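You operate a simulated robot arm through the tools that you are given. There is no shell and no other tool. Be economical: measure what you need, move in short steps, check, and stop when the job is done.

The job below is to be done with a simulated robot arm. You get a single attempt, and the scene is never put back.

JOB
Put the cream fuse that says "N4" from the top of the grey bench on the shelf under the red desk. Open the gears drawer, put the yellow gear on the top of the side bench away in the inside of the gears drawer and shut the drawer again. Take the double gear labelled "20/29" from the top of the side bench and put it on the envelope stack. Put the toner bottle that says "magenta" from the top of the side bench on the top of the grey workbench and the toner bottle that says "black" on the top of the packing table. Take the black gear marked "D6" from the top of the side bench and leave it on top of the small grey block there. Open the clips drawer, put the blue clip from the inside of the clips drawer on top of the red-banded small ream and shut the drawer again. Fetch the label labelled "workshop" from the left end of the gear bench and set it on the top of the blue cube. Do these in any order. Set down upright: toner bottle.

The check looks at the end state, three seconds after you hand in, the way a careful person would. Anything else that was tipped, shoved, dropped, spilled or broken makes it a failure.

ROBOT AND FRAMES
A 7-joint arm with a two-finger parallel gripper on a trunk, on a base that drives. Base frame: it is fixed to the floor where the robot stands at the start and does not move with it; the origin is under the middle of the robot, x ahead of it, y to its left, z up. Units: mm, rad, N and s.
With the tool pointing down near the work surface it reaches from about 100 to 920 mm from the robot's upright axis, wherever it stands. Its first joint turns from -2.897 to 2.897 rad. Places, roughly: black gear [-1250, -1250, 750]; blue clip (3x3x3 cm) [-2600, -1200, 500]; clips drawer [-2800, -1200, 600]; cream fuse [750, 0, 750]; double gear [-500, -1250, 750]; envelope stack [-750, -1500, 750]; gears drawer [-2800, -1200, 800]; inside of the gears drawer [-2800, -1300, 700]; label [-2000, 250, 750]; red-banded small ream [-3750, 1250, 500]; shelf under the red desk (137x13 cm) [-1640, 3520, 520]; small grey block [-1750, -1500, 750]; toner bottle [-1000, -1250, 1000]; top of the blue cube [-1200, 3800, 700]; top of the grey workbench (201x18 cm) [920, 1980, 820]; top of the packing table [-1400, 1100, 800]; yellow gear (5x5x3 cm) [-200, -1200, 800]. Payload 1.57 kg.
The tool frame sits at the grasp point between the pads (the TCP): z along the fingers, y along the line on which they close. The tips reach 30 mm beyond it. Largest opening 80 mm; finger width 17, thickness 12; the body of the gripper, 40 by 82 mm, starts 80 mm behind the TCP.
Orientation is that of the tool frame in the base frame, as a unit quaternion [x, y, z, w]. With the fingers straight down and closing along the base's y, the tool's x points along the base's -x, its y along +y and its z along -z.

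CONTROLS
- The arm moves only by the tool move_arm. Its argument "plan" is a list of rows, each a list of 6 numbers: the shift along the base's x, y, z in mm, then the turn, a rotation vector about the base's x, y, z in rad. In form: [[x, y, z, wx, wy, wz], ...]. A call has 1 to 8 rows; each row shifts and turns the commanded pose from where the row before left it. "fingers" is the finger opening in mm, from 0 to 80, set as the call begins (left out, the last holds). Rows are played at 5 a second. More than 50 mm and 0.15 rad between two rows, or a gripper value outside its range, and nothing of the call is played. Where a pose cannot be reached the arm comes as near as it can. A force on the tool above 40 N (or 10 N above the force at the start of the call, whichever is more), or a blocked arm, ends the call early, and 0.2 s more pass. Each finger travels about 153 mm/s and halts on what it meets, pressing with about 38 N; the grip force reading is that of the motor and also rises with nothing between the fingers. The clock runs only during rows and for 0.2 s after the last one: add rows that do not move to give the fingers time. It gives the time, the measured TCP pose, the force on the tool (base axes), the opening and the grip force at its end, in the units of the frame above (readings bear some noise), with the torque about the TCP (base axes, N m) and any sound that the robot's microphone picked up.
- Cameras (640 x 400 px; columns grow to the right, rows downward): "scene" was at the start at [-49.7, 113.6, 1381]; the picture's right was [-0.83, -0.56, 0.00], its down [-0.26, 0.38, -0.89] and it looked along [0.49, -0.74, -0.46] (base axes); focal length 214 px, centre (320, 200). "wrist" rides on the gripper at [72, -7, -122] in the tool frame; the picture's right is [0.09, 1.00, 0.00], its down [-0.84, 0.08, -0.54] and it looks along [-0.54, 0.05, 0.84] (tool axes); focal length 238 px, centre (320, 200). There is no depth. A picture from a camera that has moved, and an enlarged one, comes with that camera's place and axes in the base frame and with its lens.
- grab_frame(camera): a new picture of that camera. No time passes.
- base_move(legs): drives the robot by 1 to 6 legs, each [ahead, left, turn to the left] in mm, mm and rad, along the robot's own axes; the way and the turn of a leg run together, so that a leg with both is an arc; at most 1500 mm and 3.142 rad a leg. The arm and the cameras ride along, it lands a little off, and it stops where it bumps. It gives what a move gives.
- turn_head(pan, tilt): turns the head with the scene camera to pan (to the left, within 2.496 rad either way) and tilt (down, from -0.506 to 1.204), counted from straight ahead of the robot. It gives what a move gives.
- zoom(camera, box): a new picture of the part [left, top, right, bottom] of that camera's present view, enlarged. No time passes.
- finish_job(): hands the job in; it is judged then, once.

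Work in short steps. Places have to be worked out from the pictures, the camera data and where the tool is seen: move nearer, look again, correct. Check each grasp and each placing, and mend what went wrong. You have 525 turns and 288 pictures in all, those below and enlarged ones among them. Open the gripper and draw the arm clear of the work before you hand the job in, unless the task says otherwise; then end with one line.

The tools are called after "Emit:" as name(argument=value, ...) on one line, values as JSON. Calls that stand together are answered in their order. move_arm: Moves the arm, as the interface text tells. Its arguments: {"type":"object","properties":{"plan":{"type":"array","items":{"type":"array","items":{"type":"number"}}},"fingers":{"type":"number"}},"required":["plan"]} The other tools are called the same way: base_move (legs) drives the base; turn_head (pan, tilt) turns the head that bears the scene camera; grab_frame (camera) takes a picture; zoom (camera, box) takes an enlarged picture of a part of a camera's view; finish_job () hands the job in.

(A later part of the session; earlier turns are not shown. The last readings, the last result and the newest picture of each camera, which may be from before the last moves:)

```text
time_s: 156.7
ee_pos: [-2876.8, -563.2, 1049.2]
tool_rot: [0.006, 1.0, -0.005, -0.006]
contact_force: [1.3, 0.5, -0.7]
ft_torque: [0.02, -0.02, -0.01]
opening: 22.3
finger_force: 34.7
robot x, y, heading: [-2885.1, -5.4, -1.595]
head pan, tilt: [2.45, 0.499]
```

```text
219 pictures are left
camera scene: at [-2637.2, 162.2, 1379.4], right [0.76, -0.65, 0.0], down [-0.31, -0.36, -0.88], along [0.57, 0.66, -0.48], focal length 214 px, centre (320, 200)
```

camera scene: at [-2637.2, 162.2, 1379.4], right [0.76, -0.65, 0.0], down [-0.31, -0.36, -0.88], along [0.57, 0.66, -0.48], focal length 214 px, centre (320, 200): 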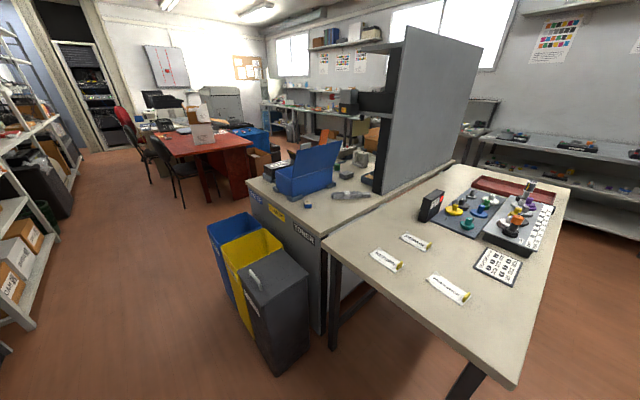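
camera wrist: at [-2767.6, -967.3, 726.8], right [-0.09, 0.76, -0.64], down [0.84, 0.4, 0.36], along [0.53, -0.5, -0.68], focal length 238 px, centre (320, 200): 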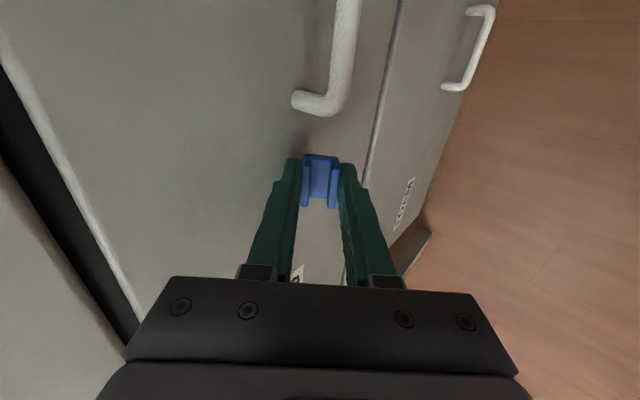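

The bins stand in line. Now I turn to face west here and slide north to the ream.

Emit:
base_move(legs=[[0, 0, -1.546], [0, -600, 0], [0, -500, 0]])

Emit:
turn_head(pan=0.0, tilt=0.7)

Emit:
grab_frame(camera="scene")

Emit:
grab_frame(camera="wrist")

```text
time_s: 166.3
ee_pos: [-3475.8, 1051.9, 1048.7]
tool_rot: [0.698, 0.716, 0.001, -0.008]
contact_force: [0.6, 0.0, 0.4]
ft_torque: [0.02, -0.01, -0.01]
opening: 22.3
finger_force: 35.6
robot x, y, heading: [-2913.6, 1080.5, -3.125]
head pan, tilt: [2.45, 0.499]
```

```text
time_s: 168.5
ee_pos: [-3476.5, 1051.6, 1048.1]
tool_rot: [0.699, 0.715, 0.001, -0.007]
contact_force: [-0.7, 0.5, 0.2]
ft_torque: [0.0, -0.03, -0.01]
opening: 22.2
finger_force: 35.5
robot x, y, heading: [-2913.7, 1082.4, -3.124]
head pan, tilt: [0.0, 0.7]
```

```text
218 pictures are left
camera scene: at [-2898.0, 892.4, 1361.7], right [-0.02, 1.0, 0.0], down [0.64, 0.01, -0.76], along [-0.76, -0.01, -0.64], focal length 214 px, centre (320, 200)
```

scene: 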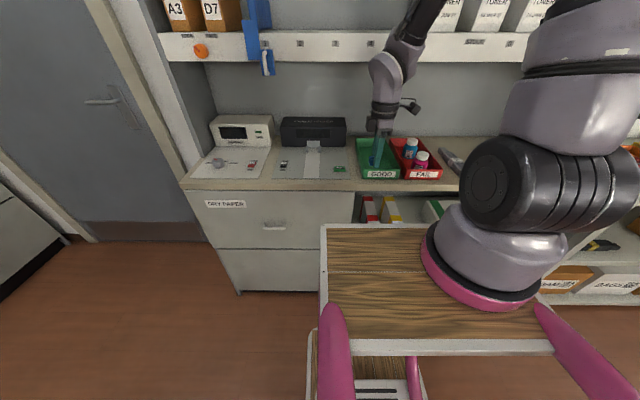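

```text
217 pictures are left
camera wrist: at [-3484.9, 1121.5, 1170.9], right [0.99, 0.12, -0.01], down [0.1, -0.84, 0.53], along [0.06, -0.53, -0.85], focal length 238 px, centre (320, 200)
```

wrist: 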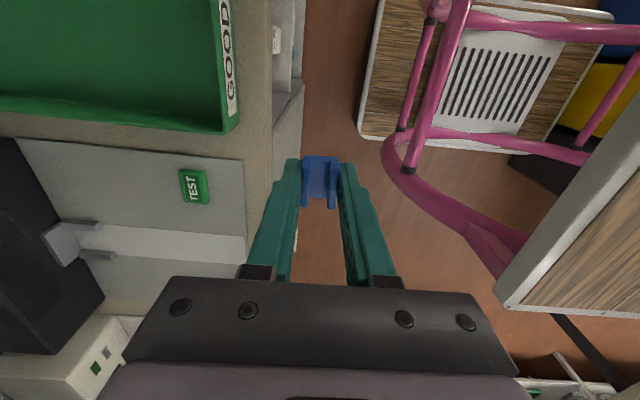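

Emit:
zoom(camera="scene", box=[320, 160, 460, 240])

```text
4.57 times, centred on (390, 200) of scene
camera zoom: at [-2898.0, 892.4, 1361.7], right [-0.02, 1.0, 0.0], down [0.64, 0.01, -0.76], along [-0.76, -0.01, -0.64], focal length 980 px, centre (0, 200)
```

zoom: 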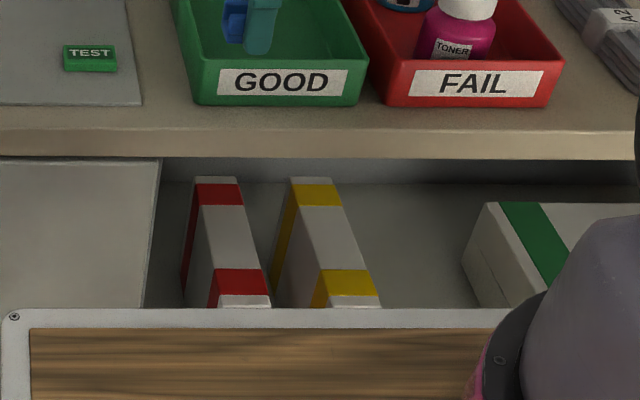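

The red ream's top spans x -3736..-3556 around y=1118, z≈687. I lower in front of the counter while rolling the tool to nominal, then tilt to point under the counter.

Emit:
move_arm(plan=[[5, 6, -25, 0, 0, -0.145], [5, 6, -25, 0, 0, -0.145], [5, 6, -25, 0, 0, -0.145], [5, 6, -25, 0, 0, -0.145], [0, 6, -25, 0, 0, -0.145], [0, 6, -25, 0, 0, -0.145], [0, 6, -25, 0, 0, -0.145], [0, 6, -25, 0, 0, -0.145]])

Emit:
move_arm(plan=[[0, 6, -20, 0, 0, -0.145], [0, 6, -20, 0, 0, -0.145], [0, 6, 0, 0, 0, -0.144], [0, 0, 0, 0, 0.149, 0], [0, 0, 0, 0, 0.149, 0], [0, 0, 0, 0, 0.149, 0], [0, 0, 0, 0, 0.149, 0], [0, 0, 0, 0, 0.149, 0]])

Emit:
move_arm(plan=[[0, 0, 0, 0, 0.149, 0], [0, 0, 0, 0, 0.149, 0], [0, 0, 0, 0, 0, 0]])

Emit:
grab_frame(camera="wrist")

```text
time_s: 170.3
ee_pos: [-3455.7, 1099.7, 846.4]
tool_rot: [0.977, 0.215, 0.004, -0.006]
contact_force: [0.6, 1.2, -0.2]
ft_torque: [-0.02, 0.02, 0.01]
opening: 22.4
finger_force: 35.2
robot x, y, heading: [-2919.4, 1083.4, -3.124]
head pan, tilt: [0.0, 0.7]
```

```text
time_s: 172.1
ee_pos: [-3484.7, 1109.5, 784.7]
tool_rot: [0.934, -0.002, -0.358, -0.004]
contact_force: [0.6, -0.1, 0.7]
ft_torque: [-0.03, -0.03, 0.01]
opening: 22.1
finger_force: 35.4
out of reach, approached as far as the arm can: row 5, 6, 7
robot x, y, heading: [-2918.3, 1082.8, -3.125]
head pan, tilt: [0.0, 0.7]
```

```text
time_s: 172.9
ee_pos: [-3483.1, 1110.1, 785.2]
tool_rot: [0.87, -0.001, -0.493, -0.003]
contact_force: [-0.2, 0.2, -0.4]
ft_torque: [0.03, -0.01, 0.01]
opening: 22.2
finger_force: 35.3
robot x, y, heading: [-2915.0, 1079.3, -3.128]
head pan, tilt: [0.0, 0.7]
```

```text
215 pictures are left
camera wrist: at [-3342.8, 1115.9, 787.1], right [0.04, -1.0, -0.08], down [0.03, -0.08, 1.0], along [-1.0, -0.04, 0.03], focal length 238 px, centre (320, 200)
```

wrist: 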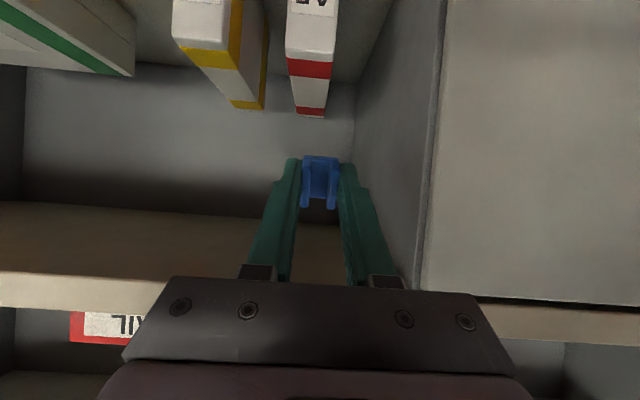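

The ream's top is at about z≈660, y≈1125, front x≈-3580. I slide in under the counter to just above it.

Emit:
move_arm(plan=[[-40, 5, -25, 0, 0, 0], [-40, 5, -25, 0, 0, 0], [-40, 5, -25, 0, 0, 0], [0, 0, 0, 0, 0, 0]])

Emit:
grab_frame(camera="wrist")

```text
time_s: 173.9
ee_pos: [-3604.8, 1126.1, 712.5]
tool_rot: [0.871, -0.001, -0.492, -0.004]
contact_force: [-0.1, 0.8, 0.3]
ft_torque: [0.01, -0.01, 0.0]
opening: 22.3
finger_force: 35.1
robot x, y, heading: [-2919.4, 1084.3, -3.131]
head pan, tilt: [0.0, 0.7]
```

```text
214 pictures are left
camera wrist: at [-3464.7, 1131.8, 713.7], right [0.04, -1.0, -0.08], down [0.03, -0.08, 1.0], along [-1.0, -0.04, 0.03], focal length 238 px, centre (320, 200)
```

wrist: 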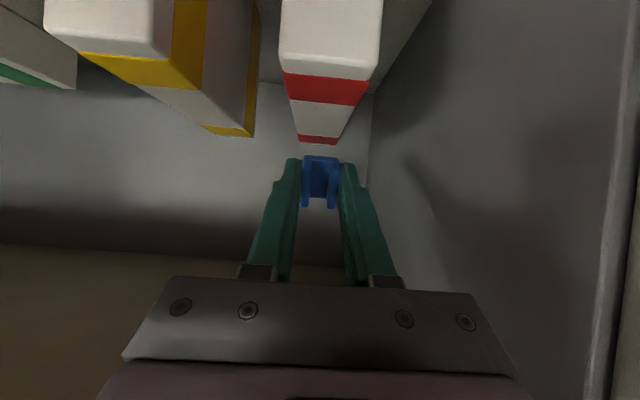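

Emit:
move_arm(plan=[[-20, 2, -8, 0, 0, 0], [0, 0, -8, 0, 0, 0], [0, 0, -4, 0, 0, 0], [0, 0, -4, 0, 0, 0], [0, 0, 0, 0, 0, 0]])

Emit:
grab_frame(camera="wrist")

```text
time_s: 175.1
ee_pos: [-3623.1, 1126.8, 687.9]
tool_rot: [0.87, -0.001, -0.494, -0.004]
contact_force: [0.0, 0.0, 0.0]
ft_torque: [0.0, -0.02, 0.02]
opening: 22.3
finger_force: 34.9
robot x, y, heading: [-2915.9, 1086.0, -3.124]
head pan, tilt: [0.0, 0.7]
```

```text
213 pictures are left
camera wrist: at [-3483.3, 1133.0, 688.1], right [0.04, -1.0, -0.08], down [0.03, -0.08, 1.0], along [-1.0, -0.04, 0.03], focal length 238 px, centre (320, 200)
```

wrist: 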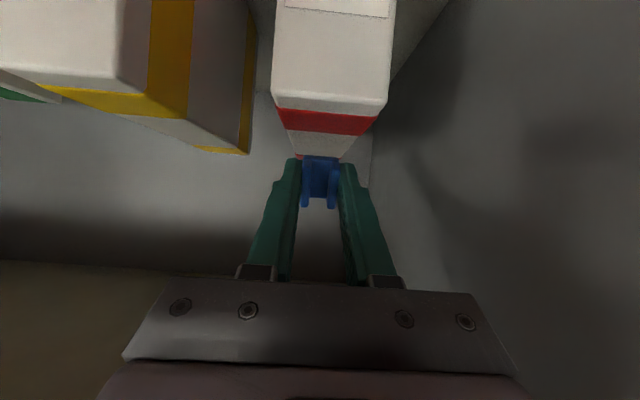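

Emit:
move_arm(plan=[[0, 0, -3, 0, 0, 0], [0, 0, -3, 0, 0, 0], [0, 0, -2, 0, 0, 0], [0, 0, 0, 0, 0, 0]])

```text
time_s: 176.1
ee_pos: [-3623.3, 1127.6, 679.3]
tool_rot: [0.87, -0.002, -0.492, -0.004]
contact_force: [-0.3, -0.4, -0.6]
ft_torque: [-0.03, -0.02, 0.02]
opening: 22.3
finger_force: 34.6
robot x, y, heading: [-2916.6, 1081.7, -3.12]
head pan, tilt: [0.0, 0.7]
```

Emit:
move_arm(plan=[[0, 0, -2, 0, 0, 0], [0, 0, -2, 0, 0, 0], [0, 0, -2, 0, 0, 0], [0, 0, 0, 0, 0, 0]])

Emit:
grab_frame(camera="wrist")

```text
time_s: 177.1
ee_pos: [-3624.0, 1127.6, 673.3]
tool_rot: [0.87, -0.002, -0.494, -0.004]
contact_force: [0.7, 0.4, 10.7]
ft_torque: [-0.03, 0.18, -0.01]
opening: 22.3
finger_force: 34.6
robot x, y, heading: [-2919.4, 1083.0, -3.122]
head pan, tilt: [0.0, 0.7]
```

```text
212 pictures are left
camera wrist: at [-3483.8, 1132.8, 674.0], right [0.04, -1.0, -0.08], down [0.04, -0.08, 1.0], along [-1.0, -0.04, 0.03], focal length 238 px, centre (320, 200)
```

wrist: 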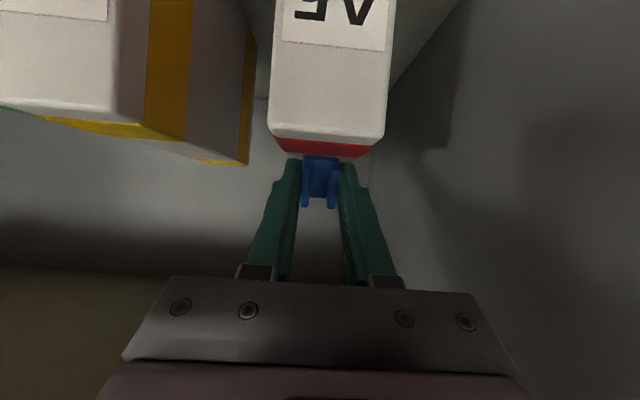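

Light contact (11 N). I relieve 2 mm and open a little.

Emit:
move_arm(plan=[[0, 0, 2, 0, 0, 0], [0, 0, 0, 0, 0, 0]])

Emit:
move_arm(plan=[[0, 0, 0, 0, 0, 0], [0, 0, 0, 0, 0, 0]], fingers=30)

Emit:
grab_frame(camera="wrist")

```text
time_s: 177.7
ee_pos: [-3623.0, 1127.3, 674.3]
tool_rot: [0.87, -0.002, -0.492, -0.004]
contact_force: [0.2, 0.4, -0.4]
ft_torque: [0.01, 0.03, -0.01]
opening: 22.5
finger_force: 34.8
robot x, y, heading: [-2914.9, 1083.0, -3.127]
head pan, tilt: [0.0, 0.7]
```

```text
time_s: 178.3
ee_pos: [-3623.2, 1129.0, 674.2]
tool_rot: [0.87, -0.003, -0.492, -0.005]
contact_force: [-1.1, 0.5, 0.9]
ft_torque: [-0.01, 0.02, 0.01]
opening: 30.1
finger_force: 0.0
robot x, y, heading: [-2912.7, 1083.5, -3.129]
head pan, tilt: [0.0, 0.7]
```

```text
211 pictures are left
camera wrist: at [-3483.3, 1133.1, 676.0], right [0.04, -1.0, -0.08], down [0.03, -0.08, 1.0], along [-1.0, -0.04, 0.03], focal length 238 px, centre (320, 200)
```

wrist: 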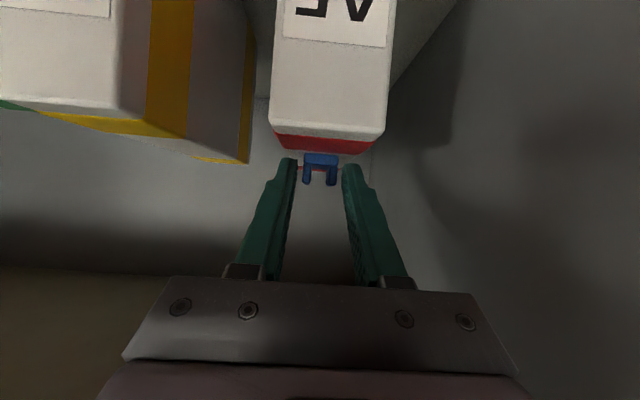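

The clip sits flat on the ream. I withdraw along the slant and verify.

Emit:
move_arm(plan=[[15, 0, 12, 0, 0, 0], [35, 0, 20, 0, 0, 0], [35, 0, 20, 0, 0, 0], [35, 0, 20, 0, 0, 0], [35, 0, 20, 0, 0, 0], [0, 0, 0, 0, 0, 0]])

Emit:
grab_frame(camera="wrist")

```text
time_s: 179.7
ee_pos: [-3468.3, 1127.7, 766.2]
tool_rot: [0.87, -0.002, -0.493, -0.004]
contact_force: [1.1, 0.1, -0.5]
ft_torque: [-0.01, 0.01, -0.03]
opening: 29.7
finger_force: 0.0
robot x, y, heading: [-2916.2, 1080.9, -3.122]
head pan, tilt: [0.0, 0.7]
```

```text
210 pictures are left
camera wrist: at [-3327.1, 1133.2, 767.3], right [0.04, -1.0, -0.08], down [0.03, -0.08, 1.0], along [-1.0, -0.04, 0.03], focal length 238 px, centre (320, 200)
```

wrist: 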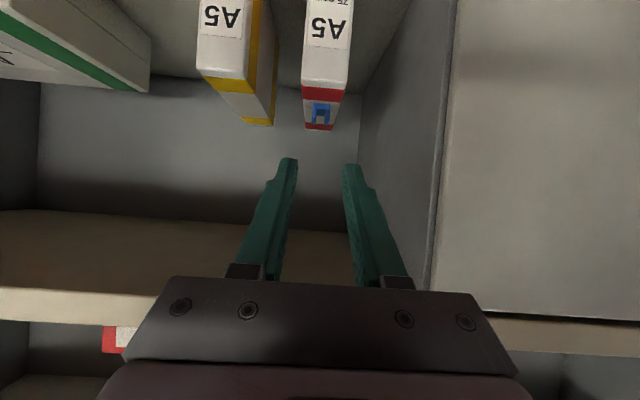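

The clip is on the red-banded ream. I raise and straighten the tool for travelling.

Emit:
move_arm(plan=[[20, 0, 20, 0, -0.13, 0], [0, 0, 20, 0, -0.13, 0], [0, 0, 30, 0, -0.13, 0], [0, 0, 40, 0, -0.13, 0], [0, 0, 40, 0, -0.13, 0], [0, 0, 40, 0, -0.13, 0], [0, 0, 40, 0, -0.13, 0], [0, 0, 40, 0, -0.11, 0]], fingers=60)

Emit:
base_move(legs=[[0, 1080, 0], [0, 0, 3.125], [110, 190, 0]])

Emit:
turn_head(pan=0.0, tilt=0.6)

Emit:
grab_frame(camera="scene")

Emit:
grab_frame(camera="wrist")

```text
time_s: 181.5
ee_pos: [-3504.8, 1111.5, 974.4]
tool_rot: [1.0, 0.001, -0.005, -0.004]
contact_force: [0.6, 0.0, -0.1]
ft_torque: [-0.01, 0.0, 0.01]
opening: 59.8
finger_force: 0.1
out of reach, approached as far as the arm can: row 1, 2, 3, 4, 5
robot x, y, heading: [-2915.7, 1086.0, -3.124]
head pan, tilt: [0.0, 0.7]
```

```text
time_s: 195.7
ee_pos: [-2198.6, 138.1, 974.5]
tool_rot: [0.014, 1.0, -0.004, 0.005]
contact_force: [0.0, -0.3, -0.2]
ft_torque: [-0.02, 0.01, -0.02]
opening: 60.1
finger_force: 0.0
robot x, y, heading: [-2785.7, 184.6, -0.012]
head pan, tilt: [0.0, 0.7]
```

```text
time_s: 196.3
ee_pos: [-2197.6, 136.1, 974.0]
tool_rot: [0.014, 1.0, -0.005, 0.005]
contact_force: [0.5, -0.1, 0.9]
ft_torque: [0.01, 0.03, 0.0]
opening: 59.7
finger_force: 0.0
robot x, y, heading: [-2787.1, 180.4, -0.016]
head pan, tilt: [0.0, 0.6]
```

```text
209 pictures are left
camera scene: at [-2796.2, 371.0, 1370.3], right [-0.01, -1.0, 0.0], down [-0.57, 0.01, -0.82], along [0.82, -0.01, -0.57], focal length 214 px, centre (320, 200)
```

scene: 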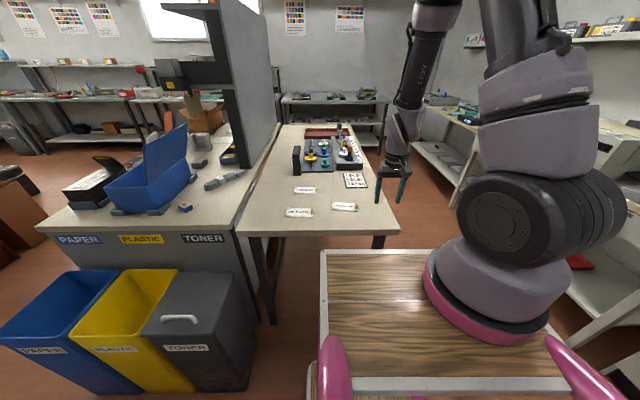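

```text
208 pictures are left
camera wrist: at [-2273.6, 133.0, 1095.2], right [-0.06, 1.0, -0.01], down [0.83, 0.06, 0.55], along [0.55, 0.03, -0.83], focal length 238 px, centre (320, 200)
```

wrist: 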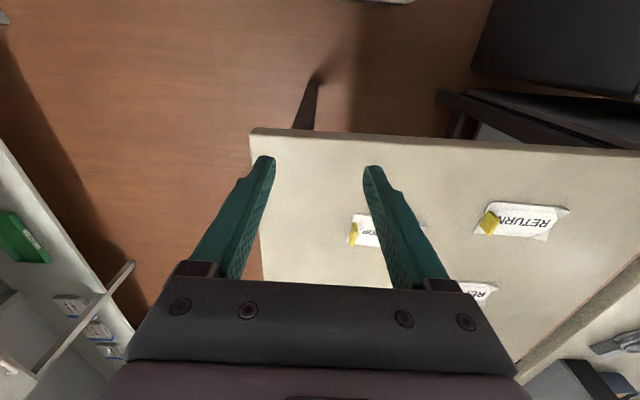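

The WORKSHOP label's tab is near (-2003, 197, 790). I move above for a closer look.

Emit:
move_arm(plan=[[45, 10, 0, 0, 0, 0], [45, 10, 0, 0, 0, 0], [35, 10, 0, 0, 0, 0], [30, 10, -30, 0, 0, 0], [20, 10, -40, 0, 0, 0]])

Emit:
zoom(camera="wrist", box=[200, 80, 440, 240])

Emit:
zoom(camera="scene", box=[280, 170, 400, 230])

```text
time_s: 197.5
ee_pos: [-2024.1, 187.5, 905.0]
tool_rot: [0.014, 1.0, -0.004, 0.006]
contact_force: [0.4, 0.2, 0.9]
ft_torque: [0.03, 0.0, 0.01]
opening: 60.0
finger_force: 0.1
robot x, y, heading: [-2785.1, 179.7, -0.011]
head pan, tilt: [0.0, 0.6]
```

```text
2.50 times, centred on (320, 160) of wrist
camera zoom: at [-2099.1, 183.6, 1025.8], right [-0.06, 1.0, -0.01], down [0.83, 0.06, 0.55], along [0.55, 0.03, -0.83], focal length 596 px, centre (320, 300)
```

zoom: 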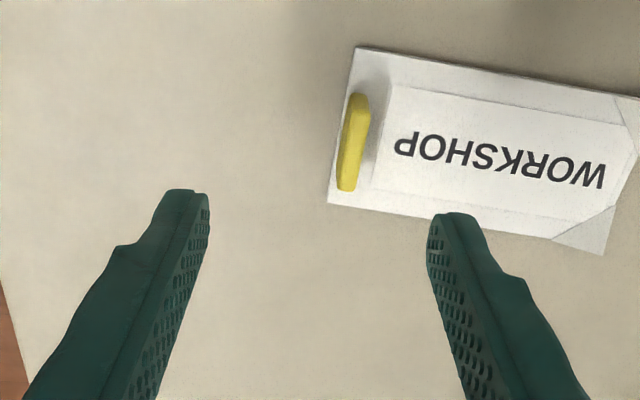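

```text
5.33 times, centred on (340, 200) of scene
camera zoom: at [-2796.7, 370.9, 1370.3], right [-0.01, -1.0, 0.0], down [-0.56, 0.01, -0.83], along [0.83, -0.01, -0.56], focal length 1144 px, centre (213, 200)
```

zoom: 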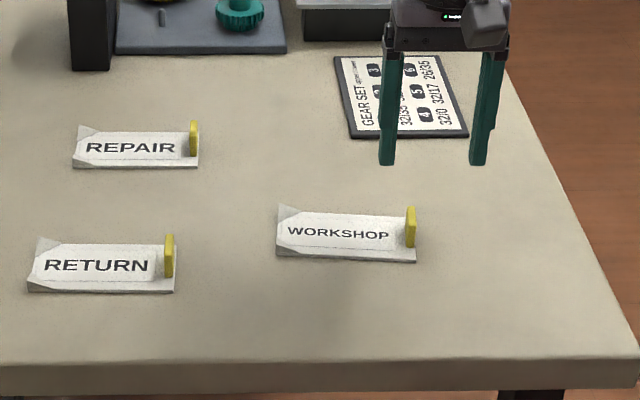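

Tab mid at about (-2028, 198, 824), thin along y. I turn slightly (−0.08), descend and grip it.

Emit:
move_arm(plan=[[-4, 11, -20, 0, 0, -0.08], [0, 0, -25, 0, 0, 0], [0, 0, -15, 0, 0, 0], [0, 0, 0, 0, 0, 0]])

Emit:
grab_frame(camera="wrist")

```text
time_s: 198.5
ee_pos: [-2028.2, 197.7, 844.8]
tool_rot: [0.054, 0.999, -0.004, 0.004]
contact_force: [0.0, 0.4, 0.3]
ft_torque: [0.01, 0.02, 0.03]
opening: 60.1
finger_force: 0.1
robot x, y, heading: [-2785.8, 180.8, -0.01]
head pan, tilt: [0.0, 0.6]
```

```text
205 pictures are left
camera wrist: at [-2103.0, 200.2, 964.7], right [0.02, 1.0, -0.01], down [0.83, -0.01, 0.55], along [0.55, -0.02, -0.83], focal length 238 px, centre (320, 200)
```

wrist: 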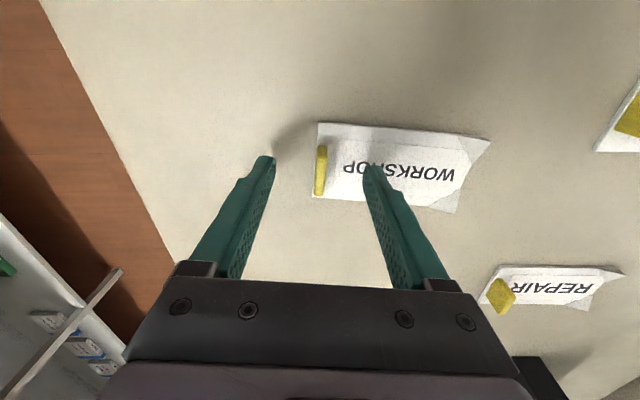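

Emit:
move_arm(plan=[[0, 0, -2, 0, 0, 0], [0, 0, 0, 0, 0, 0], [0, 0, 0, 0, 0, 0], [0, 0, 0, 0, 0, 0]], fingers=0)

Emit:
move_arm(plan=[[0, 0, 10, 0, 0, 0], [0, 0, 40, 0, 0, 0], [0, 0, 50, 0, 0, 0], [0, 0, 50, 0, 0, 0], [-20, 0, 40, 0, 0, 0], [-40, 0, 15, 0, 0, 0], [-40, 0, 0, 0, 0, 0], [-40, 0, 0, 0, 0, 0]])

Emit:
grab_frame(camera="wrist")

```text
time_s: 199.5
ee_pos: [-2028.0, 197.0, 842.7]
tool_rot: [0.054, 0.999, -0.005, 0.005]
contact_force: [0.5, -0.7, 1.3]
ft_torque: [0.02, -0.01, -0.01]
opening: 3.8
finger_force: 24.5
robot x, y, heading: [-2786.5, 180.7, -0.015]
head pan, tilt: [0.0, 0.6]
```

```text
time_s: 201.3
ee_pos: [-2168.6, 197.7, 1046.0]
tool_rot: [0.054, 0.998, -0.004, 0.005]
contact_force: [0.7, -0.3, -0.4]
ft_torque: [0.02, 0.05, -0.01]
opening: 3.7
finger_force: 24.7
robot x, y, heading: [-2783.9, 179.4, -0.007]
head pan, tilt: [0.0, 0.6]
```

```text
204 pictures are left
camera wrist: at [-2243.1, 200.6, 1167.5], right [0.02, 1.0, -0.01], down [0.84, -0.01, 0.55], along [0.55, -0.02, -0.84], focal length 238 px, centre (320, 200)
```

wrist: 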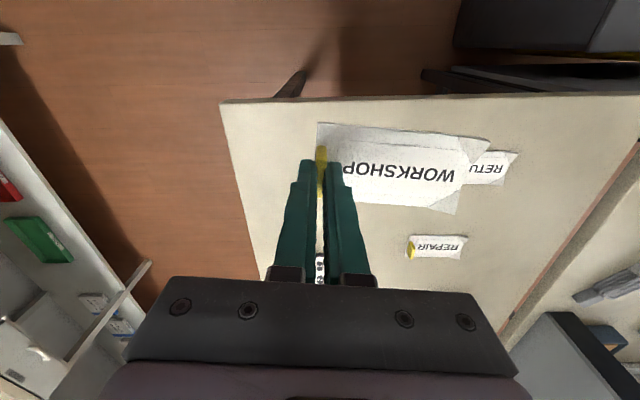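

The label is held level by its tab. I drive north along the west side (between bins and cabinet), then east, and turn to face the blue cube.

Emit:
base_move(legs=[[-46, 0, 0.01], [0, 1500, 0], [0, 600, 0], [1000, 0, 0], [880, 0, 0], [0, 0, 1.571]])

Emit:
turn_head(pan=0.0, tilt=0.5)

Emit:
grab_frame(camera="scene")

```text
time_s: 204.6
ee_pos: [-2220.1, 496.5, 1045.5]
tool_rot: [0.054, 0.999, -0.004, 0.005]
contact_force: [-0.9, 0.3, 0.0]
ft_torque: [0.0, 0.0, -0.01]
opening: 4.1
finger_force: 25.1
robot x, y, heading: [-2838.6, 476.2, -0.011]
head pan, tilt: [0.0, 0.6]
stopped in leg 2: the robot was blocked; the commanded pose is now the measured one
```

```text
time_s: 205.2
ee_pos: [-2219.9, 495.1, 1046.3]
tool_rot: [0.053, 0.999, -0.005, 0.003]
contact_force: [0.3, -0.1, 0.2]
ft_torque: [-0.02, -0.02, 0.0]
opening: 3.9
finger_force: 24.2
robot x, y, heading: [-2839.2, 477.4, -0.021]
head pan, tilt: [0.0, 0.499]
```

```text
203 pictures are left
camera scene: at [-2844.2, 667.8, 1379.4], right [-0.01, -1.0, 0.0], down [-0.48, 0.01, -0.88], along [0.88, -0.01, -0.48], focal length 214 px, centre (320, 200)
```

scene: 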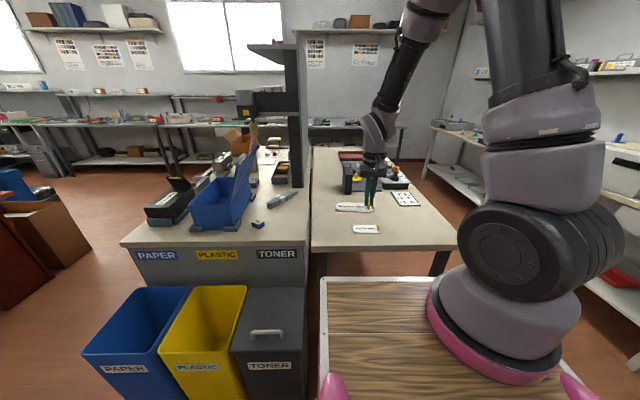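

The front-left corner met the grey bin. I ease off south, move 95 mm further west and continue.

Emit:
base_move(legs=[[0, -60, 0.02], [-95, 0, 0], [0, 1500, 0]])

Emit:
grab_frame(camera="scene")

```text
time_s: 214.0
ee_pos: [-2343.3, 1972.0, 1045.8]
tool_rot: [0.032, 0.999, -0.005, 0.004]
contact_force: [0.4, 0.0, -0.7]
ft_torque: [-0.02, -0.01, 0.01]
opening: 3.7
finger_force: 25.4
robot x, y, heading: [-2959.5, 1929.3, 0.024]
head pan, tilt: [0.0, 0.499]
```

```text
202 pictures are left
camera scene: at [-2973.8, 2118.4, 1379.4], right [0.03, -1.0, 0.0], down [-0.48, -0.01, -0.88], along [0.88, 0.02, -0.48], focal length 214 px, centre (320, 200)
```

scene: 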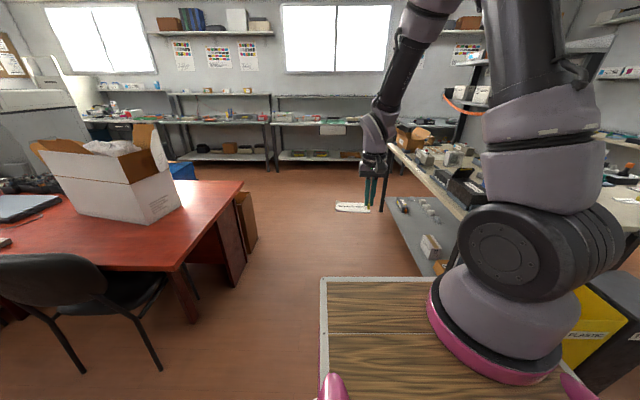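

Emit:
base_move(legs=[[1000, 120, 0], [1000, 100, 0], [0, 0, 1.547], [300, 0, 0]])

Emit:
grab_frame(camera="scene")

Emit:
grab_frame(camera="wrist")

```text
time_s: 229.5
ee_pos: [-970.6, 3074.0, 1047.6]
tool_rot: [-0.667, 0.745, 0.0, 0.006]
contact_force: [-0.2, 0.1, 0.6]
ft_torque: [-0.04, -0.03, -0.01]
opening: 4.1
finger_force: 25.2
robot x, y, heading: [-952.6, 2458.4, 1.552]
head pan, tilt: [0.0, 0.499]
```

```text
201 pictures are left
camera scene: at [-1146.4, 2451.5, 1379.4], right [1.0, -0.02, 0.0], down [-0.01, -0.48, -0.88], along [0.02, 0.88, -0.48], focal length 214 px, centre (320, 200)
```

scene: 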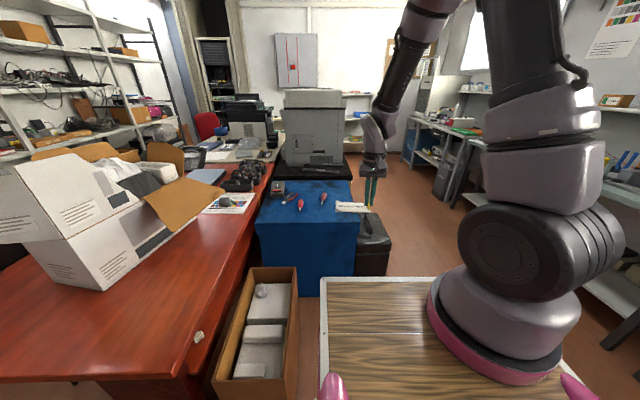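

```text
200 pictures are left
camera wrist: at [-974.1, 3001.6, 1167.0], right [-1.0, 0.02, -0.01], down [0.01, 0.84, 0.55], along [0.02, 0.55, -0.84], focal length 238 px, centre (320, 200)
```

wrist: 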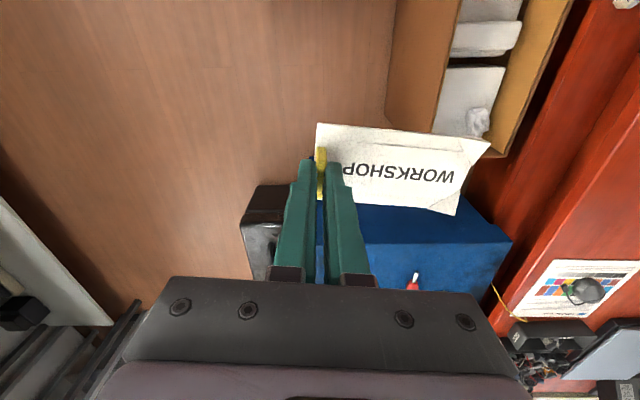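

An object appears near the desk's edge; I zoom to see it and the cube top.

Emit:
zoom(camera="scene", box=[130, 280, 290, 400])

Emit:
zoom(camera="scene", box=[230, 160, 400, 290])

```text
3.33 times, centred on (210, 340) of scene
camera zoom: at [-1146.4, 2451.5, 1379.4], right [1.0, -0.02, 0.0], down [-0.01, -0.48, -0.88], along [0.02, 0.88, -0.48], focal length 715 px, centre (687, -267)
```

zoom: 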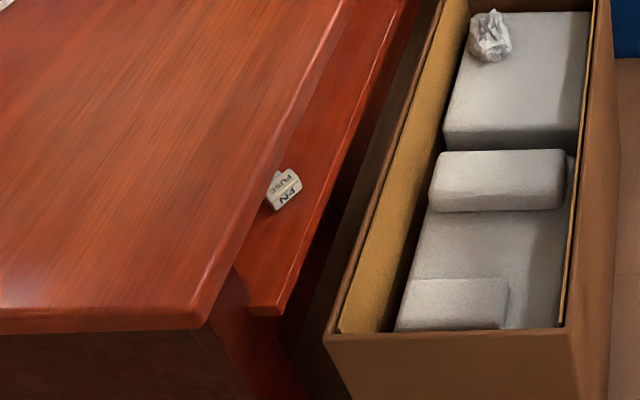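

```text
3.08 times, centred on (315, 225) of scene
camera zoom: at [-1146.4, 2451.5, 1379.4], right [1.0, -0.02, 0.0], down [-0.01, -0.48, -0.88], along [0.02, 0.88, -0.48], focal length 660 px, centre (335, 123)
```

zoom: 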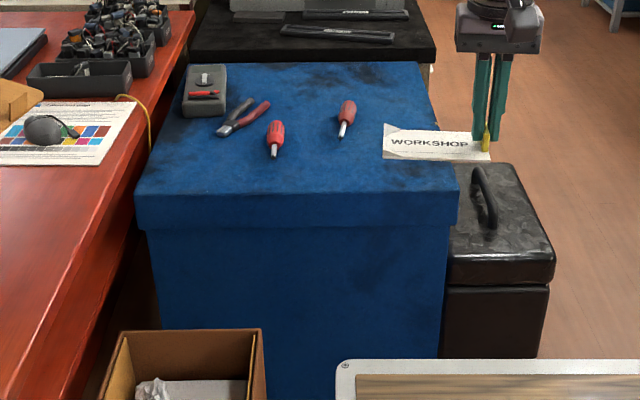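

The fuse shows properly on the desk's shelf. The cube's front strip (y 3410–3530) is free; I move up and target the tab at (-1030, 3480).

Emit:
base_move(legs=[[250, -60, 0.02]])

Emit:
move_arm(plan=[[-35, 30, 0, 0, 0, 0], [-35, 30, 0, 0, 0, 0], [-35, 30, 0, 0, 0, 0], [-15, 40, 0, 0, 0, 0], [0, 30, 0, 0, 0, 0], [0, 0, -50, 0, 0, 0], [0, 0, -50, 0, 0, 0], [0, 0, -50, 0, 0, 0]])

Emit:
grab_frame(camera="wrist")

Emit:
grab_frame(camera="scene")

```text
time_s: 231.3
ee_pos: [-921.9, 3325.1, 1046.3]
tool_rot: [-0.675, 0.738, -0.001, 0.006]
contact_force: [-0.3, -0.2, 0.4]
ft_torque: [0.01, 0.0, -0.05]
opening: 4.0
finger_force: 25.2
robot x, y, heading: [-893.5, 2705.9, 1.572]
head pan, tilt: [0.0, 0.499]
```

```text
time_s: 233.1
ee_pos: [-1039.1, 3487.5, 897.1]
tool_rot: [-0.676, 0.737, 0.001, 0.006]
contact_force: [0.1, -0.8, 0.1]
ft_torque: [0.03, 0.02, 0.0]
opening: 4.1
finger_force: 25.1
robot x, y, heading: [-893.2, 2709.8, 1.574]
head pan, tilt: [0.0, 0.499]
```

```text
197 pictures are left
camera wrist: at [-1041.1, 3413.9, 1017.9], right [-1.0, -0.01, -0.01], down [-0.01, 0.84, 0.55], along [0.0, 0.55, -0.84], focal length 238 px, centre (320, 200)
```

wrist: 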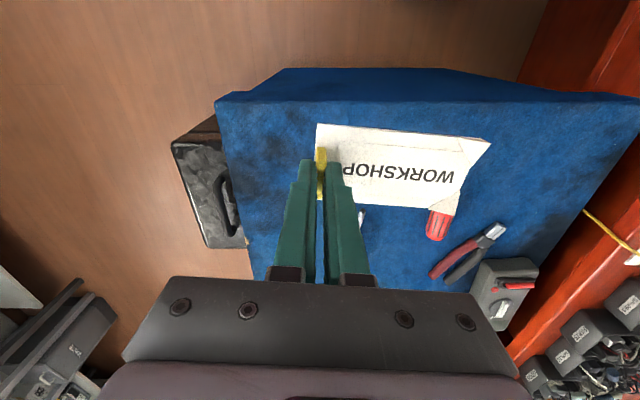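

```text
196 pictures are left
camera scene: at [-1083.6, 2697.6, 1379.4], right [1.0, 0.0, 0.0], down [0.0, -0.48, -0.88], along [0.0, 0.88, -0.48], focal length 214 px, centre (320, 200)
```

scene: 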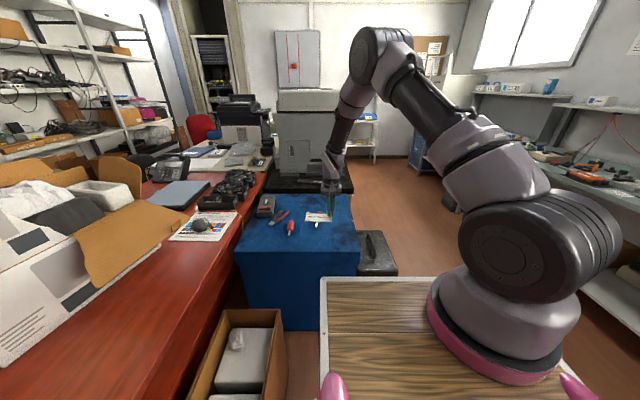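

In this view the cube's front edge is nearer y≈3468, and the tools lie at y≥3640. I shift 55 mm further in and lower.

Emit:
move_arm(plan=[[0, 28, 0, 0, 0, 0], [0, 27, 0, 0, 0, 0], [0, 0, -50, 0, 0, 0], [0, 0, -50, 0, 0, 0], [0, 0, -15, 0, 0, 0], [0, 0, 0, 0, 0, 0]])

Emit:
grab_frame(camera="wrist")

```text
time_s: 234.5
ee_pos: [-1041.0, 3539.0, 781.1]
tool_rot: [-0.676, 0.737, -0.001, 0.006]
contact_force: [0.4, 0.2, 0.1]
ft_torque: [-0.01, 0.0, 0.0]
opening: 4.2
finger_force: 24.7
robot x, y, heading: [-892.8, 2709.5, 1.577]
head pan, tilt: [0.0, 0.499]
```

```text
195 pictures are left
camera wrist: at [-1044.0, 3465.6, 902.5], right [-1.0, -0.01, -0.01], down [-0.01, 0.84, 0.55], along [0.0, 0.55, -0.84], focal length 238 px, centre (320, 200)
```

wrist: 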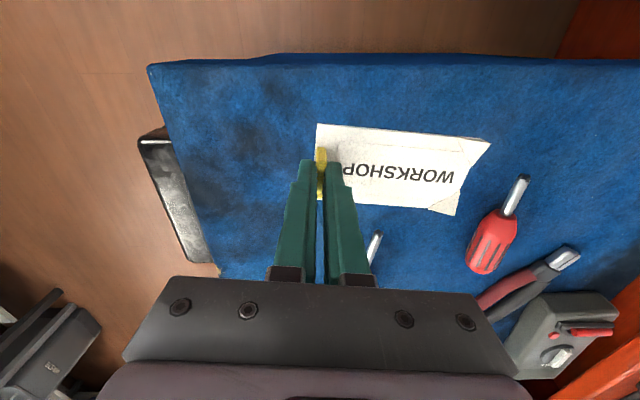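

Emit:
move_arm(plan=[[0, 0, -8, 0, 0, 0], [0, 0, -6, 0, 0, 0], [0, 0, -5, 0, 0, 0], [0, 0, -5, 0, 0, 0], [0, 0, -4, 0, 0, 0], [0, 0, -4, 0, 0, 0], [0, 0, 0, 0, 0, 0]])

Emit:
grab_frame(camera="wrist")

```text
time_s: 236.1
ee_pos: [-1041.0, 3540.4, 749.7]
tool_rot: [-0.675, 0.737, -0.001, 0.005]
contact_force: [0.0, 0.5, 0.4]
ft_torque: [-0.01, 0.02, 0.01]
opening: 3.8
finger_force: 24.8
robot x, y, heading: [-894.2, 2704.6, 1.58]
head pan, tilt: [0.0, 0.499]
```

```text
194 pictures are left
camera wrist: at [-1043.6, 3466.9, 870.4], right [-1.0, -0.01, -0.01], down [-0.01, 0.84, 0.55], along [0.0, 0.55, -0.84], focal length 238 px, centre (320, 200)
```

wrist: 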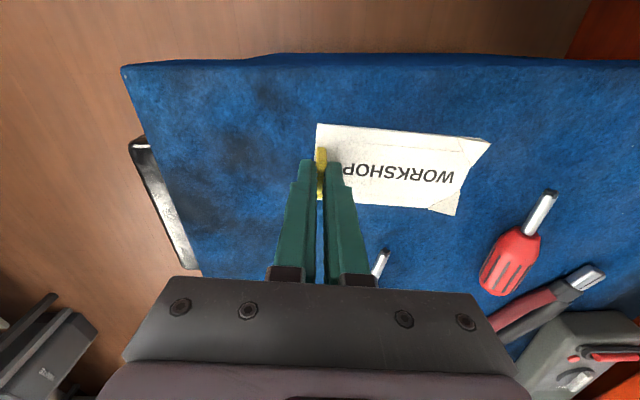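

Emit:
move_arm(plan=[[0, 0, -5, 0, 0, 0], [0, 0, -5, 0, 0, 0], [0, 0, -5, 0, 0, 0], [0, 0, -5, 0, 0, 0], [0, 0, -5, 0, 0, 0], [0, 0, -5, 0, 0, 0], [0, 0, -5, 0, 0, 0]])

Emit:
grab_frame(camera="wrist")

```text
time_s: 237.7
ee_pos: [-1041.5, 3540.8, 714.9]
tool_rot: [-0.676, 0.737, 0.0, 0.005]
contact_force: [-0.3, 0.0, 0.0]
ft_torque: [0.01, 0.02, 0.03]
opening: 3.7
finger_force: 25.4
robot x, y, heading: [-894.9, 2708.2, 1.575]
head pan, tilt: [0.0, 0.499]
```

```text
193 pictures are left
camera wrist: at [-1044.3, 3468.1, 835.7], right [-1.0, -0.01, -0.01], down [-0.01, 0.84, 0.55], along [0.0, 0.55, -0.84], focal length 238 px, centre (320, 200)
```

wrist: 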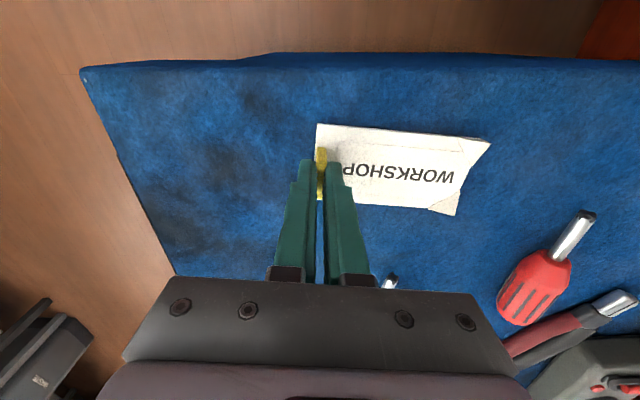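

Emit:
move_arm(plan=[[0, 0, -5, 0, 0, 0], [0, 0, -5, 0, 0, 0], [0, 0, -5, 0, 0, 0], [0, 0, -4, 0, 0, 0], [0, 0, -4, 0, 0, 0], [0, 0, -4, 0, 0, 0], [0, 0, -4, 0, 0, 0], [0, 0, 0, 0, 0, 0]])

Emit:
grab_frame(camera="wrist")

```text
time_s: 238.6
ee_pos: [-1042.9, 3541.7, 702.1]
tool_rot: [-0.674, 0.738, 0.002, 0.006]
contact_force: [4.2, -8.7, 18.7]
ft_torque: [-0.31, 0.04, 0.07]
opening: 4.6
finger_force: 25.1
robot x, y, heading: [-891.6, 2708.5, 1.573]
head pan, tilt: [0.0, 0.499]
stopped in row 4: the force on the tool passed its limit at 47 N (the readings are from after the stop); the commanded pose is now the measured one
```

```text
192 pictures are left
camera wrist: at [-1044.8, 3468.4, 823.2], right [-1.0, 0.0, -0.01], down [-0.01, 0.83, 0.55], along [0.0, 0.55, -0.83], focal length 238 px, centre (320, 200)
```

wrist: 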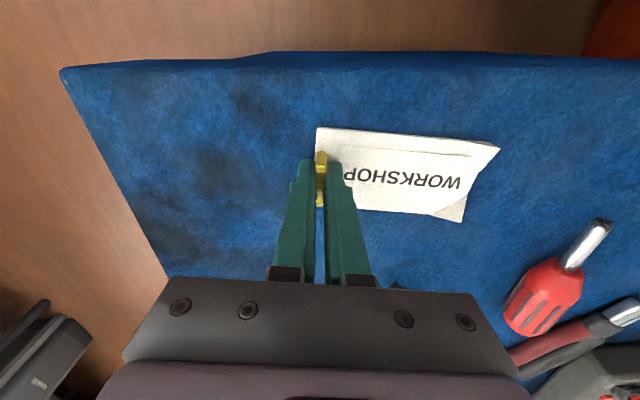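

Contact at z≈702. I open gently, rise straight up and check the label.

Emit:
move_arm(plan=[[0, 0, 1, 0, 0, 0], [0, 0, 0, 0, 0, 0], [0, 0, 0, 0, 0, 0]], fingers=25)

Emit:
move_arm(plan=[[0, 0, 15, 0, 0, 0], [0, 0, 40, 0, 0, 0], [0, 0, 50, 0, 0, 0], [0, 0, 50, 0, 0, 0], [0, 0, 50, 0, 0, 0], [0, 0, 50, 0, 0, 0], [0, 0, 50, 0, 0, 0], [0, 0, 40, 0, 0, 0]])

Emit:
grab_frame(camera="wrist")

```text
time_s: 239.4
ee_pos: [-1042.7, 3543.4, 702.8]
tool_rot: [-0.676, 0.737, 0.003, 0.007]
contact_force: [4.1, 2.0, 13.5]
ft_torque: [0.03, 0.03, -0.07]
opening: 21.0
finger_force: 0.0
robot x, y, heading: [-893.9, 2709.8, 1.574]
head pan, tilt: [0.0, 0.499]
```

```text
time_s: 241.2
ee_pos: [-1043.2, 3541.6, 1047.3]
tool_rot: [-0.675, 0.737, 0.002, 0.007]
contact_force: [0.8, 0.2, -0.4]
ft_torque: [-0.03, 0.01, 0.01]
opening: 25.0
finger_force: 0.0
robot x, y, heading: [-891.6, 2705.3, 1.571]
head pan, tilt: [0.0, 0.499]
```

```text
191 pictures are left
camera wrist: at [-1045.8, 3469.1, 1168.3], right [-1.0, 0.0, -0.01], down [-0.01, 0.83, 0.55], along [0.0, 0.55, -0.83], focal length 238 px, centre (320, 200)
```

wrist: 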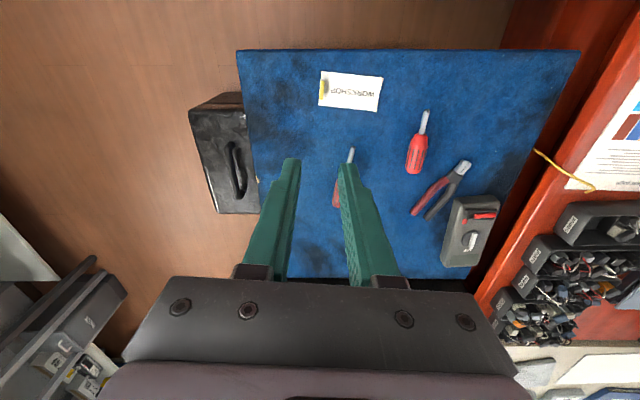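

The label lies on the cube. I retract the arm and drive back, turn south in the open area, and go down the aisle to the side bench.

Emit:
move_arm(plan=[[20, -40, 0, 0, 0, 0], [20, -40, 0, 0, 0, 0], [20, -40, 0, 0, 0, 0], [20, -40, 0, 0, 0, 0], [20, -40, 0, 0, 0, 0], [20, -40, 0, 0, 0, 0]], fingers=70)

Emit:
base_move(legs=[[-450, 0, 0], [0, -500, 0], [0, 0, -3.141], [100, 240, 0], [1400, 0, 0], [700, 0, 0]])

Emit:
turn_head(pan=-0.6, tilt=0.45)

Emit:
grab_frame(camera="scene")

```text
time_s: 242.6
ee_pos: [-922.7, 3302.4, 1045.1]
tool_rot: [-0.676, 0.737, 0.002, 0.007]
contact_force: [0.1, -0.2, -0.1]
ft_torque: [-0.06, -0.03, 0.0]
opening: 70.1
finger_force: 0.1
robot x, y, heading: [-894.1, 2707.6, 1.574]
head pan, tilt: [0.0, 0.499]
```

```text
time_s: 266.5
ee_pos: [-49.3, -488.4, 1046.4]
tool_rot: [0.726, 0.687, -0.007, 0.002]
contact_force: [0.2, -0.1, 0.5]
ft_torque: [-0.03, 0.0, 0.02]
opening: 70.2
finger_force: 0.1
robot x, y, heading: [-98.2, 103.5, -1.539]
head pan, tilt: [0.0, 0.499]
```

```text
time_s: 267.5
ee_pos: [-49.6, -487.3, 1046.7]
tool_rot: [0.726, 0.687, -0.006, 0.002]
contact_force: [-0.6, -0.2, 0.3]
ft_torque: [0.02, -0.06, -0.01]
opening: 70.2
finger_force: 0.1
robot x, y, heading: [-96.0, 104.9, -1.539]
head pan, tilt: [-0.6, 0.45]
```

```text
190 pictures are left
camera scene: at [38.9, 132.6, 1383.9], right [-0.84, 0.54, 0.0], down [0.23, 0.37, -0.9], along [-0.48, -0.76, -0.44], focal length 214 px, centre (320, 200)
```

scene: 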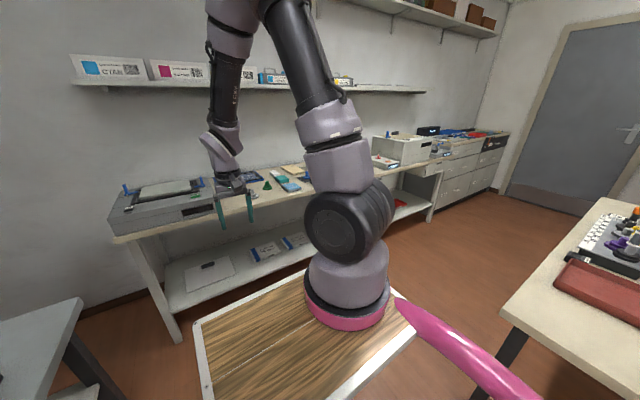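

I square up and drive to the bench aisle at about (-500, -420).

Emit:
base_move(legs=[[0, 0, -0.032], [540, 0, 0], [0, -400, 0]])

Emit:
turn_head(pan=-0.1, tilt=0.6)

Emit:
grab_frame(camera="scene")

Emit:
turn_head(pan=-0.9, tilt=0.6)

Emit:
grab_frame(camera="scene")

```text
time_s: 273.1
ee_pos: [-463.8, -1032.3, 1045.1]
tool_rot: [0.74, 0.673, -0.007, 0.002]
contact_force: [-0.2, 0.6, -0.5]
ft_torque: [0.01, 0.02, -0.01]
opening: 69.9
finger_force: 0.1
robot x, y, heading: [-494.3, -439.1, -1.57]
head pan, tilt: [-0.6, 0.45]
```

```text
time_s: 274.0
ee_pos: [-464.4, -1032.9, 1045.3]
tool_rot: [0.739, 0.674, -0.007, 0.001]
contact_force: [0.4, -0.7, -0.3]
ft_torque: [-0.04, 0.02, -0.01]
opening: 70.0
finger_force: 0.0
robot x, y, heading: [-488.0, -439.0, -1.577]
head pan, tilt: [-0.099, 0.6]
```

```text
189 pictures are left
camera scene: at [-310.8, -427.8, 1370.3], right [-0.99, 0.1, 0.0], down [0.06, 0.56, -0.83], along [-0.08, -0.82, -0.56], focal length 214 px, centre (320, 200)
```

scene: 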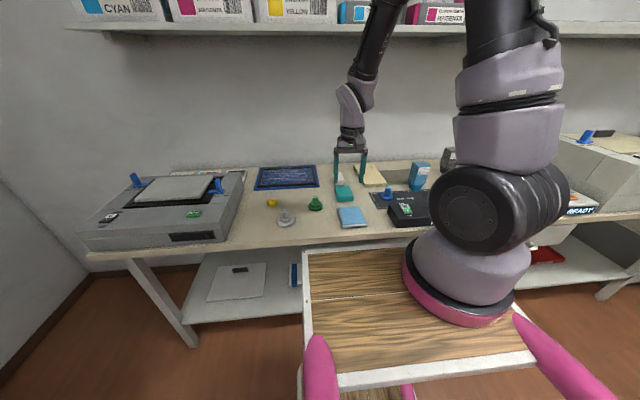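

```text
time_s: 275.1
ee_pos: [-464.4, -1032.8, 1045.1]
tool_rot: [0.739, 0.674, -0.006, 0.002]
contact_force: [0.2, -0.8, -0.2]
ft_torque: [0.0, 0.0, 0.01]
opening: 70.0
finger_force: 0.0
robot x, y, heading: [-488.3, -439.3, -1.571]
head pan, tilt: [-0.901, 0.6]
```

```text
188 pictures are left
camera scene: at [-371.1, -394.8, 1370.3], right [-0.62, 0.78, 0.0], down [0.44, 0.35, -0.83], along [-0.65, -0.51, -0.56], focal length 214 px, centre (320, 200)
```

scene: 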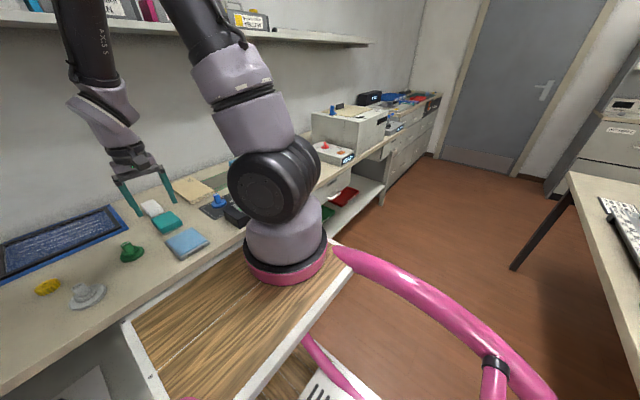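

Emit:
turn_head(pan=-0.1, tilt=0.6)

Emit:
zoom(camera="scene", box=[240, 150, 440, 240])

Emit:
zoom(camera="wrist", box=[0, 0, 640, 400])

```text
time_s: 276.3
ee_pos: [-465.2, -1034.0, 1045.5]
tool_rot: [0.739, 0.674, -0.007, 0.002]
contact_force: [0.4, 0.3, -0.2]
ft_torque: [0.0, 0.03, -0.01]
opening: 70.0
finger_force: 0.0
robot x, y, heading: [-492.1, -438.4, -1.577]
head pan, tilt: [-0.099, 0.6]
```

```text
3.20 times, centred on (340, 195) of scene
camera zoom: at [-310.8, -427.8, 1370.3], right [-0.99, 0.1, 0.0], down [0.06, 0.56, -0.83], along [-0.08, -0.82, -0.56], focal length 686 px, centre (256, 216)
```

zoom: 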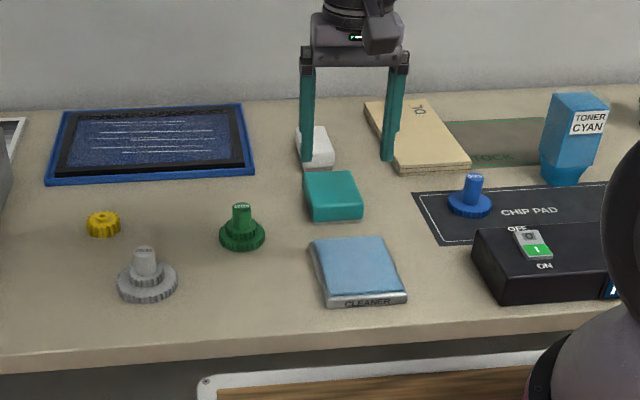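

```text
1.00 times, centred on (320, 200) of wrist (not enlarged: the box is as wide or as high as the picture)
camera zoom: at [-465.6, -959.2, 1166.5], right [1.0, 0.0, -0.01], down [0.0, -0.83, 0.55], along [-0.01, -0.55, -0.83], focal length 238 px, centre (320, 200)
```

zoom: 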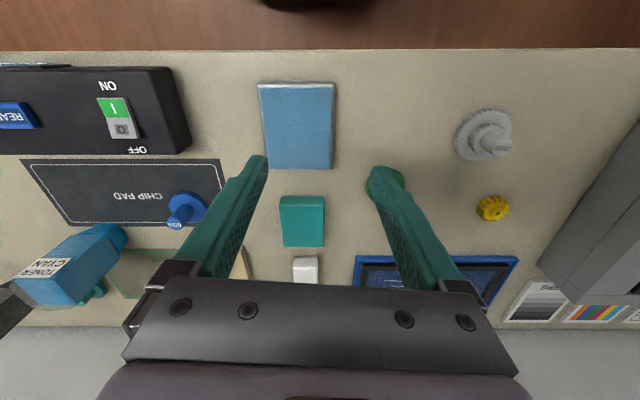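

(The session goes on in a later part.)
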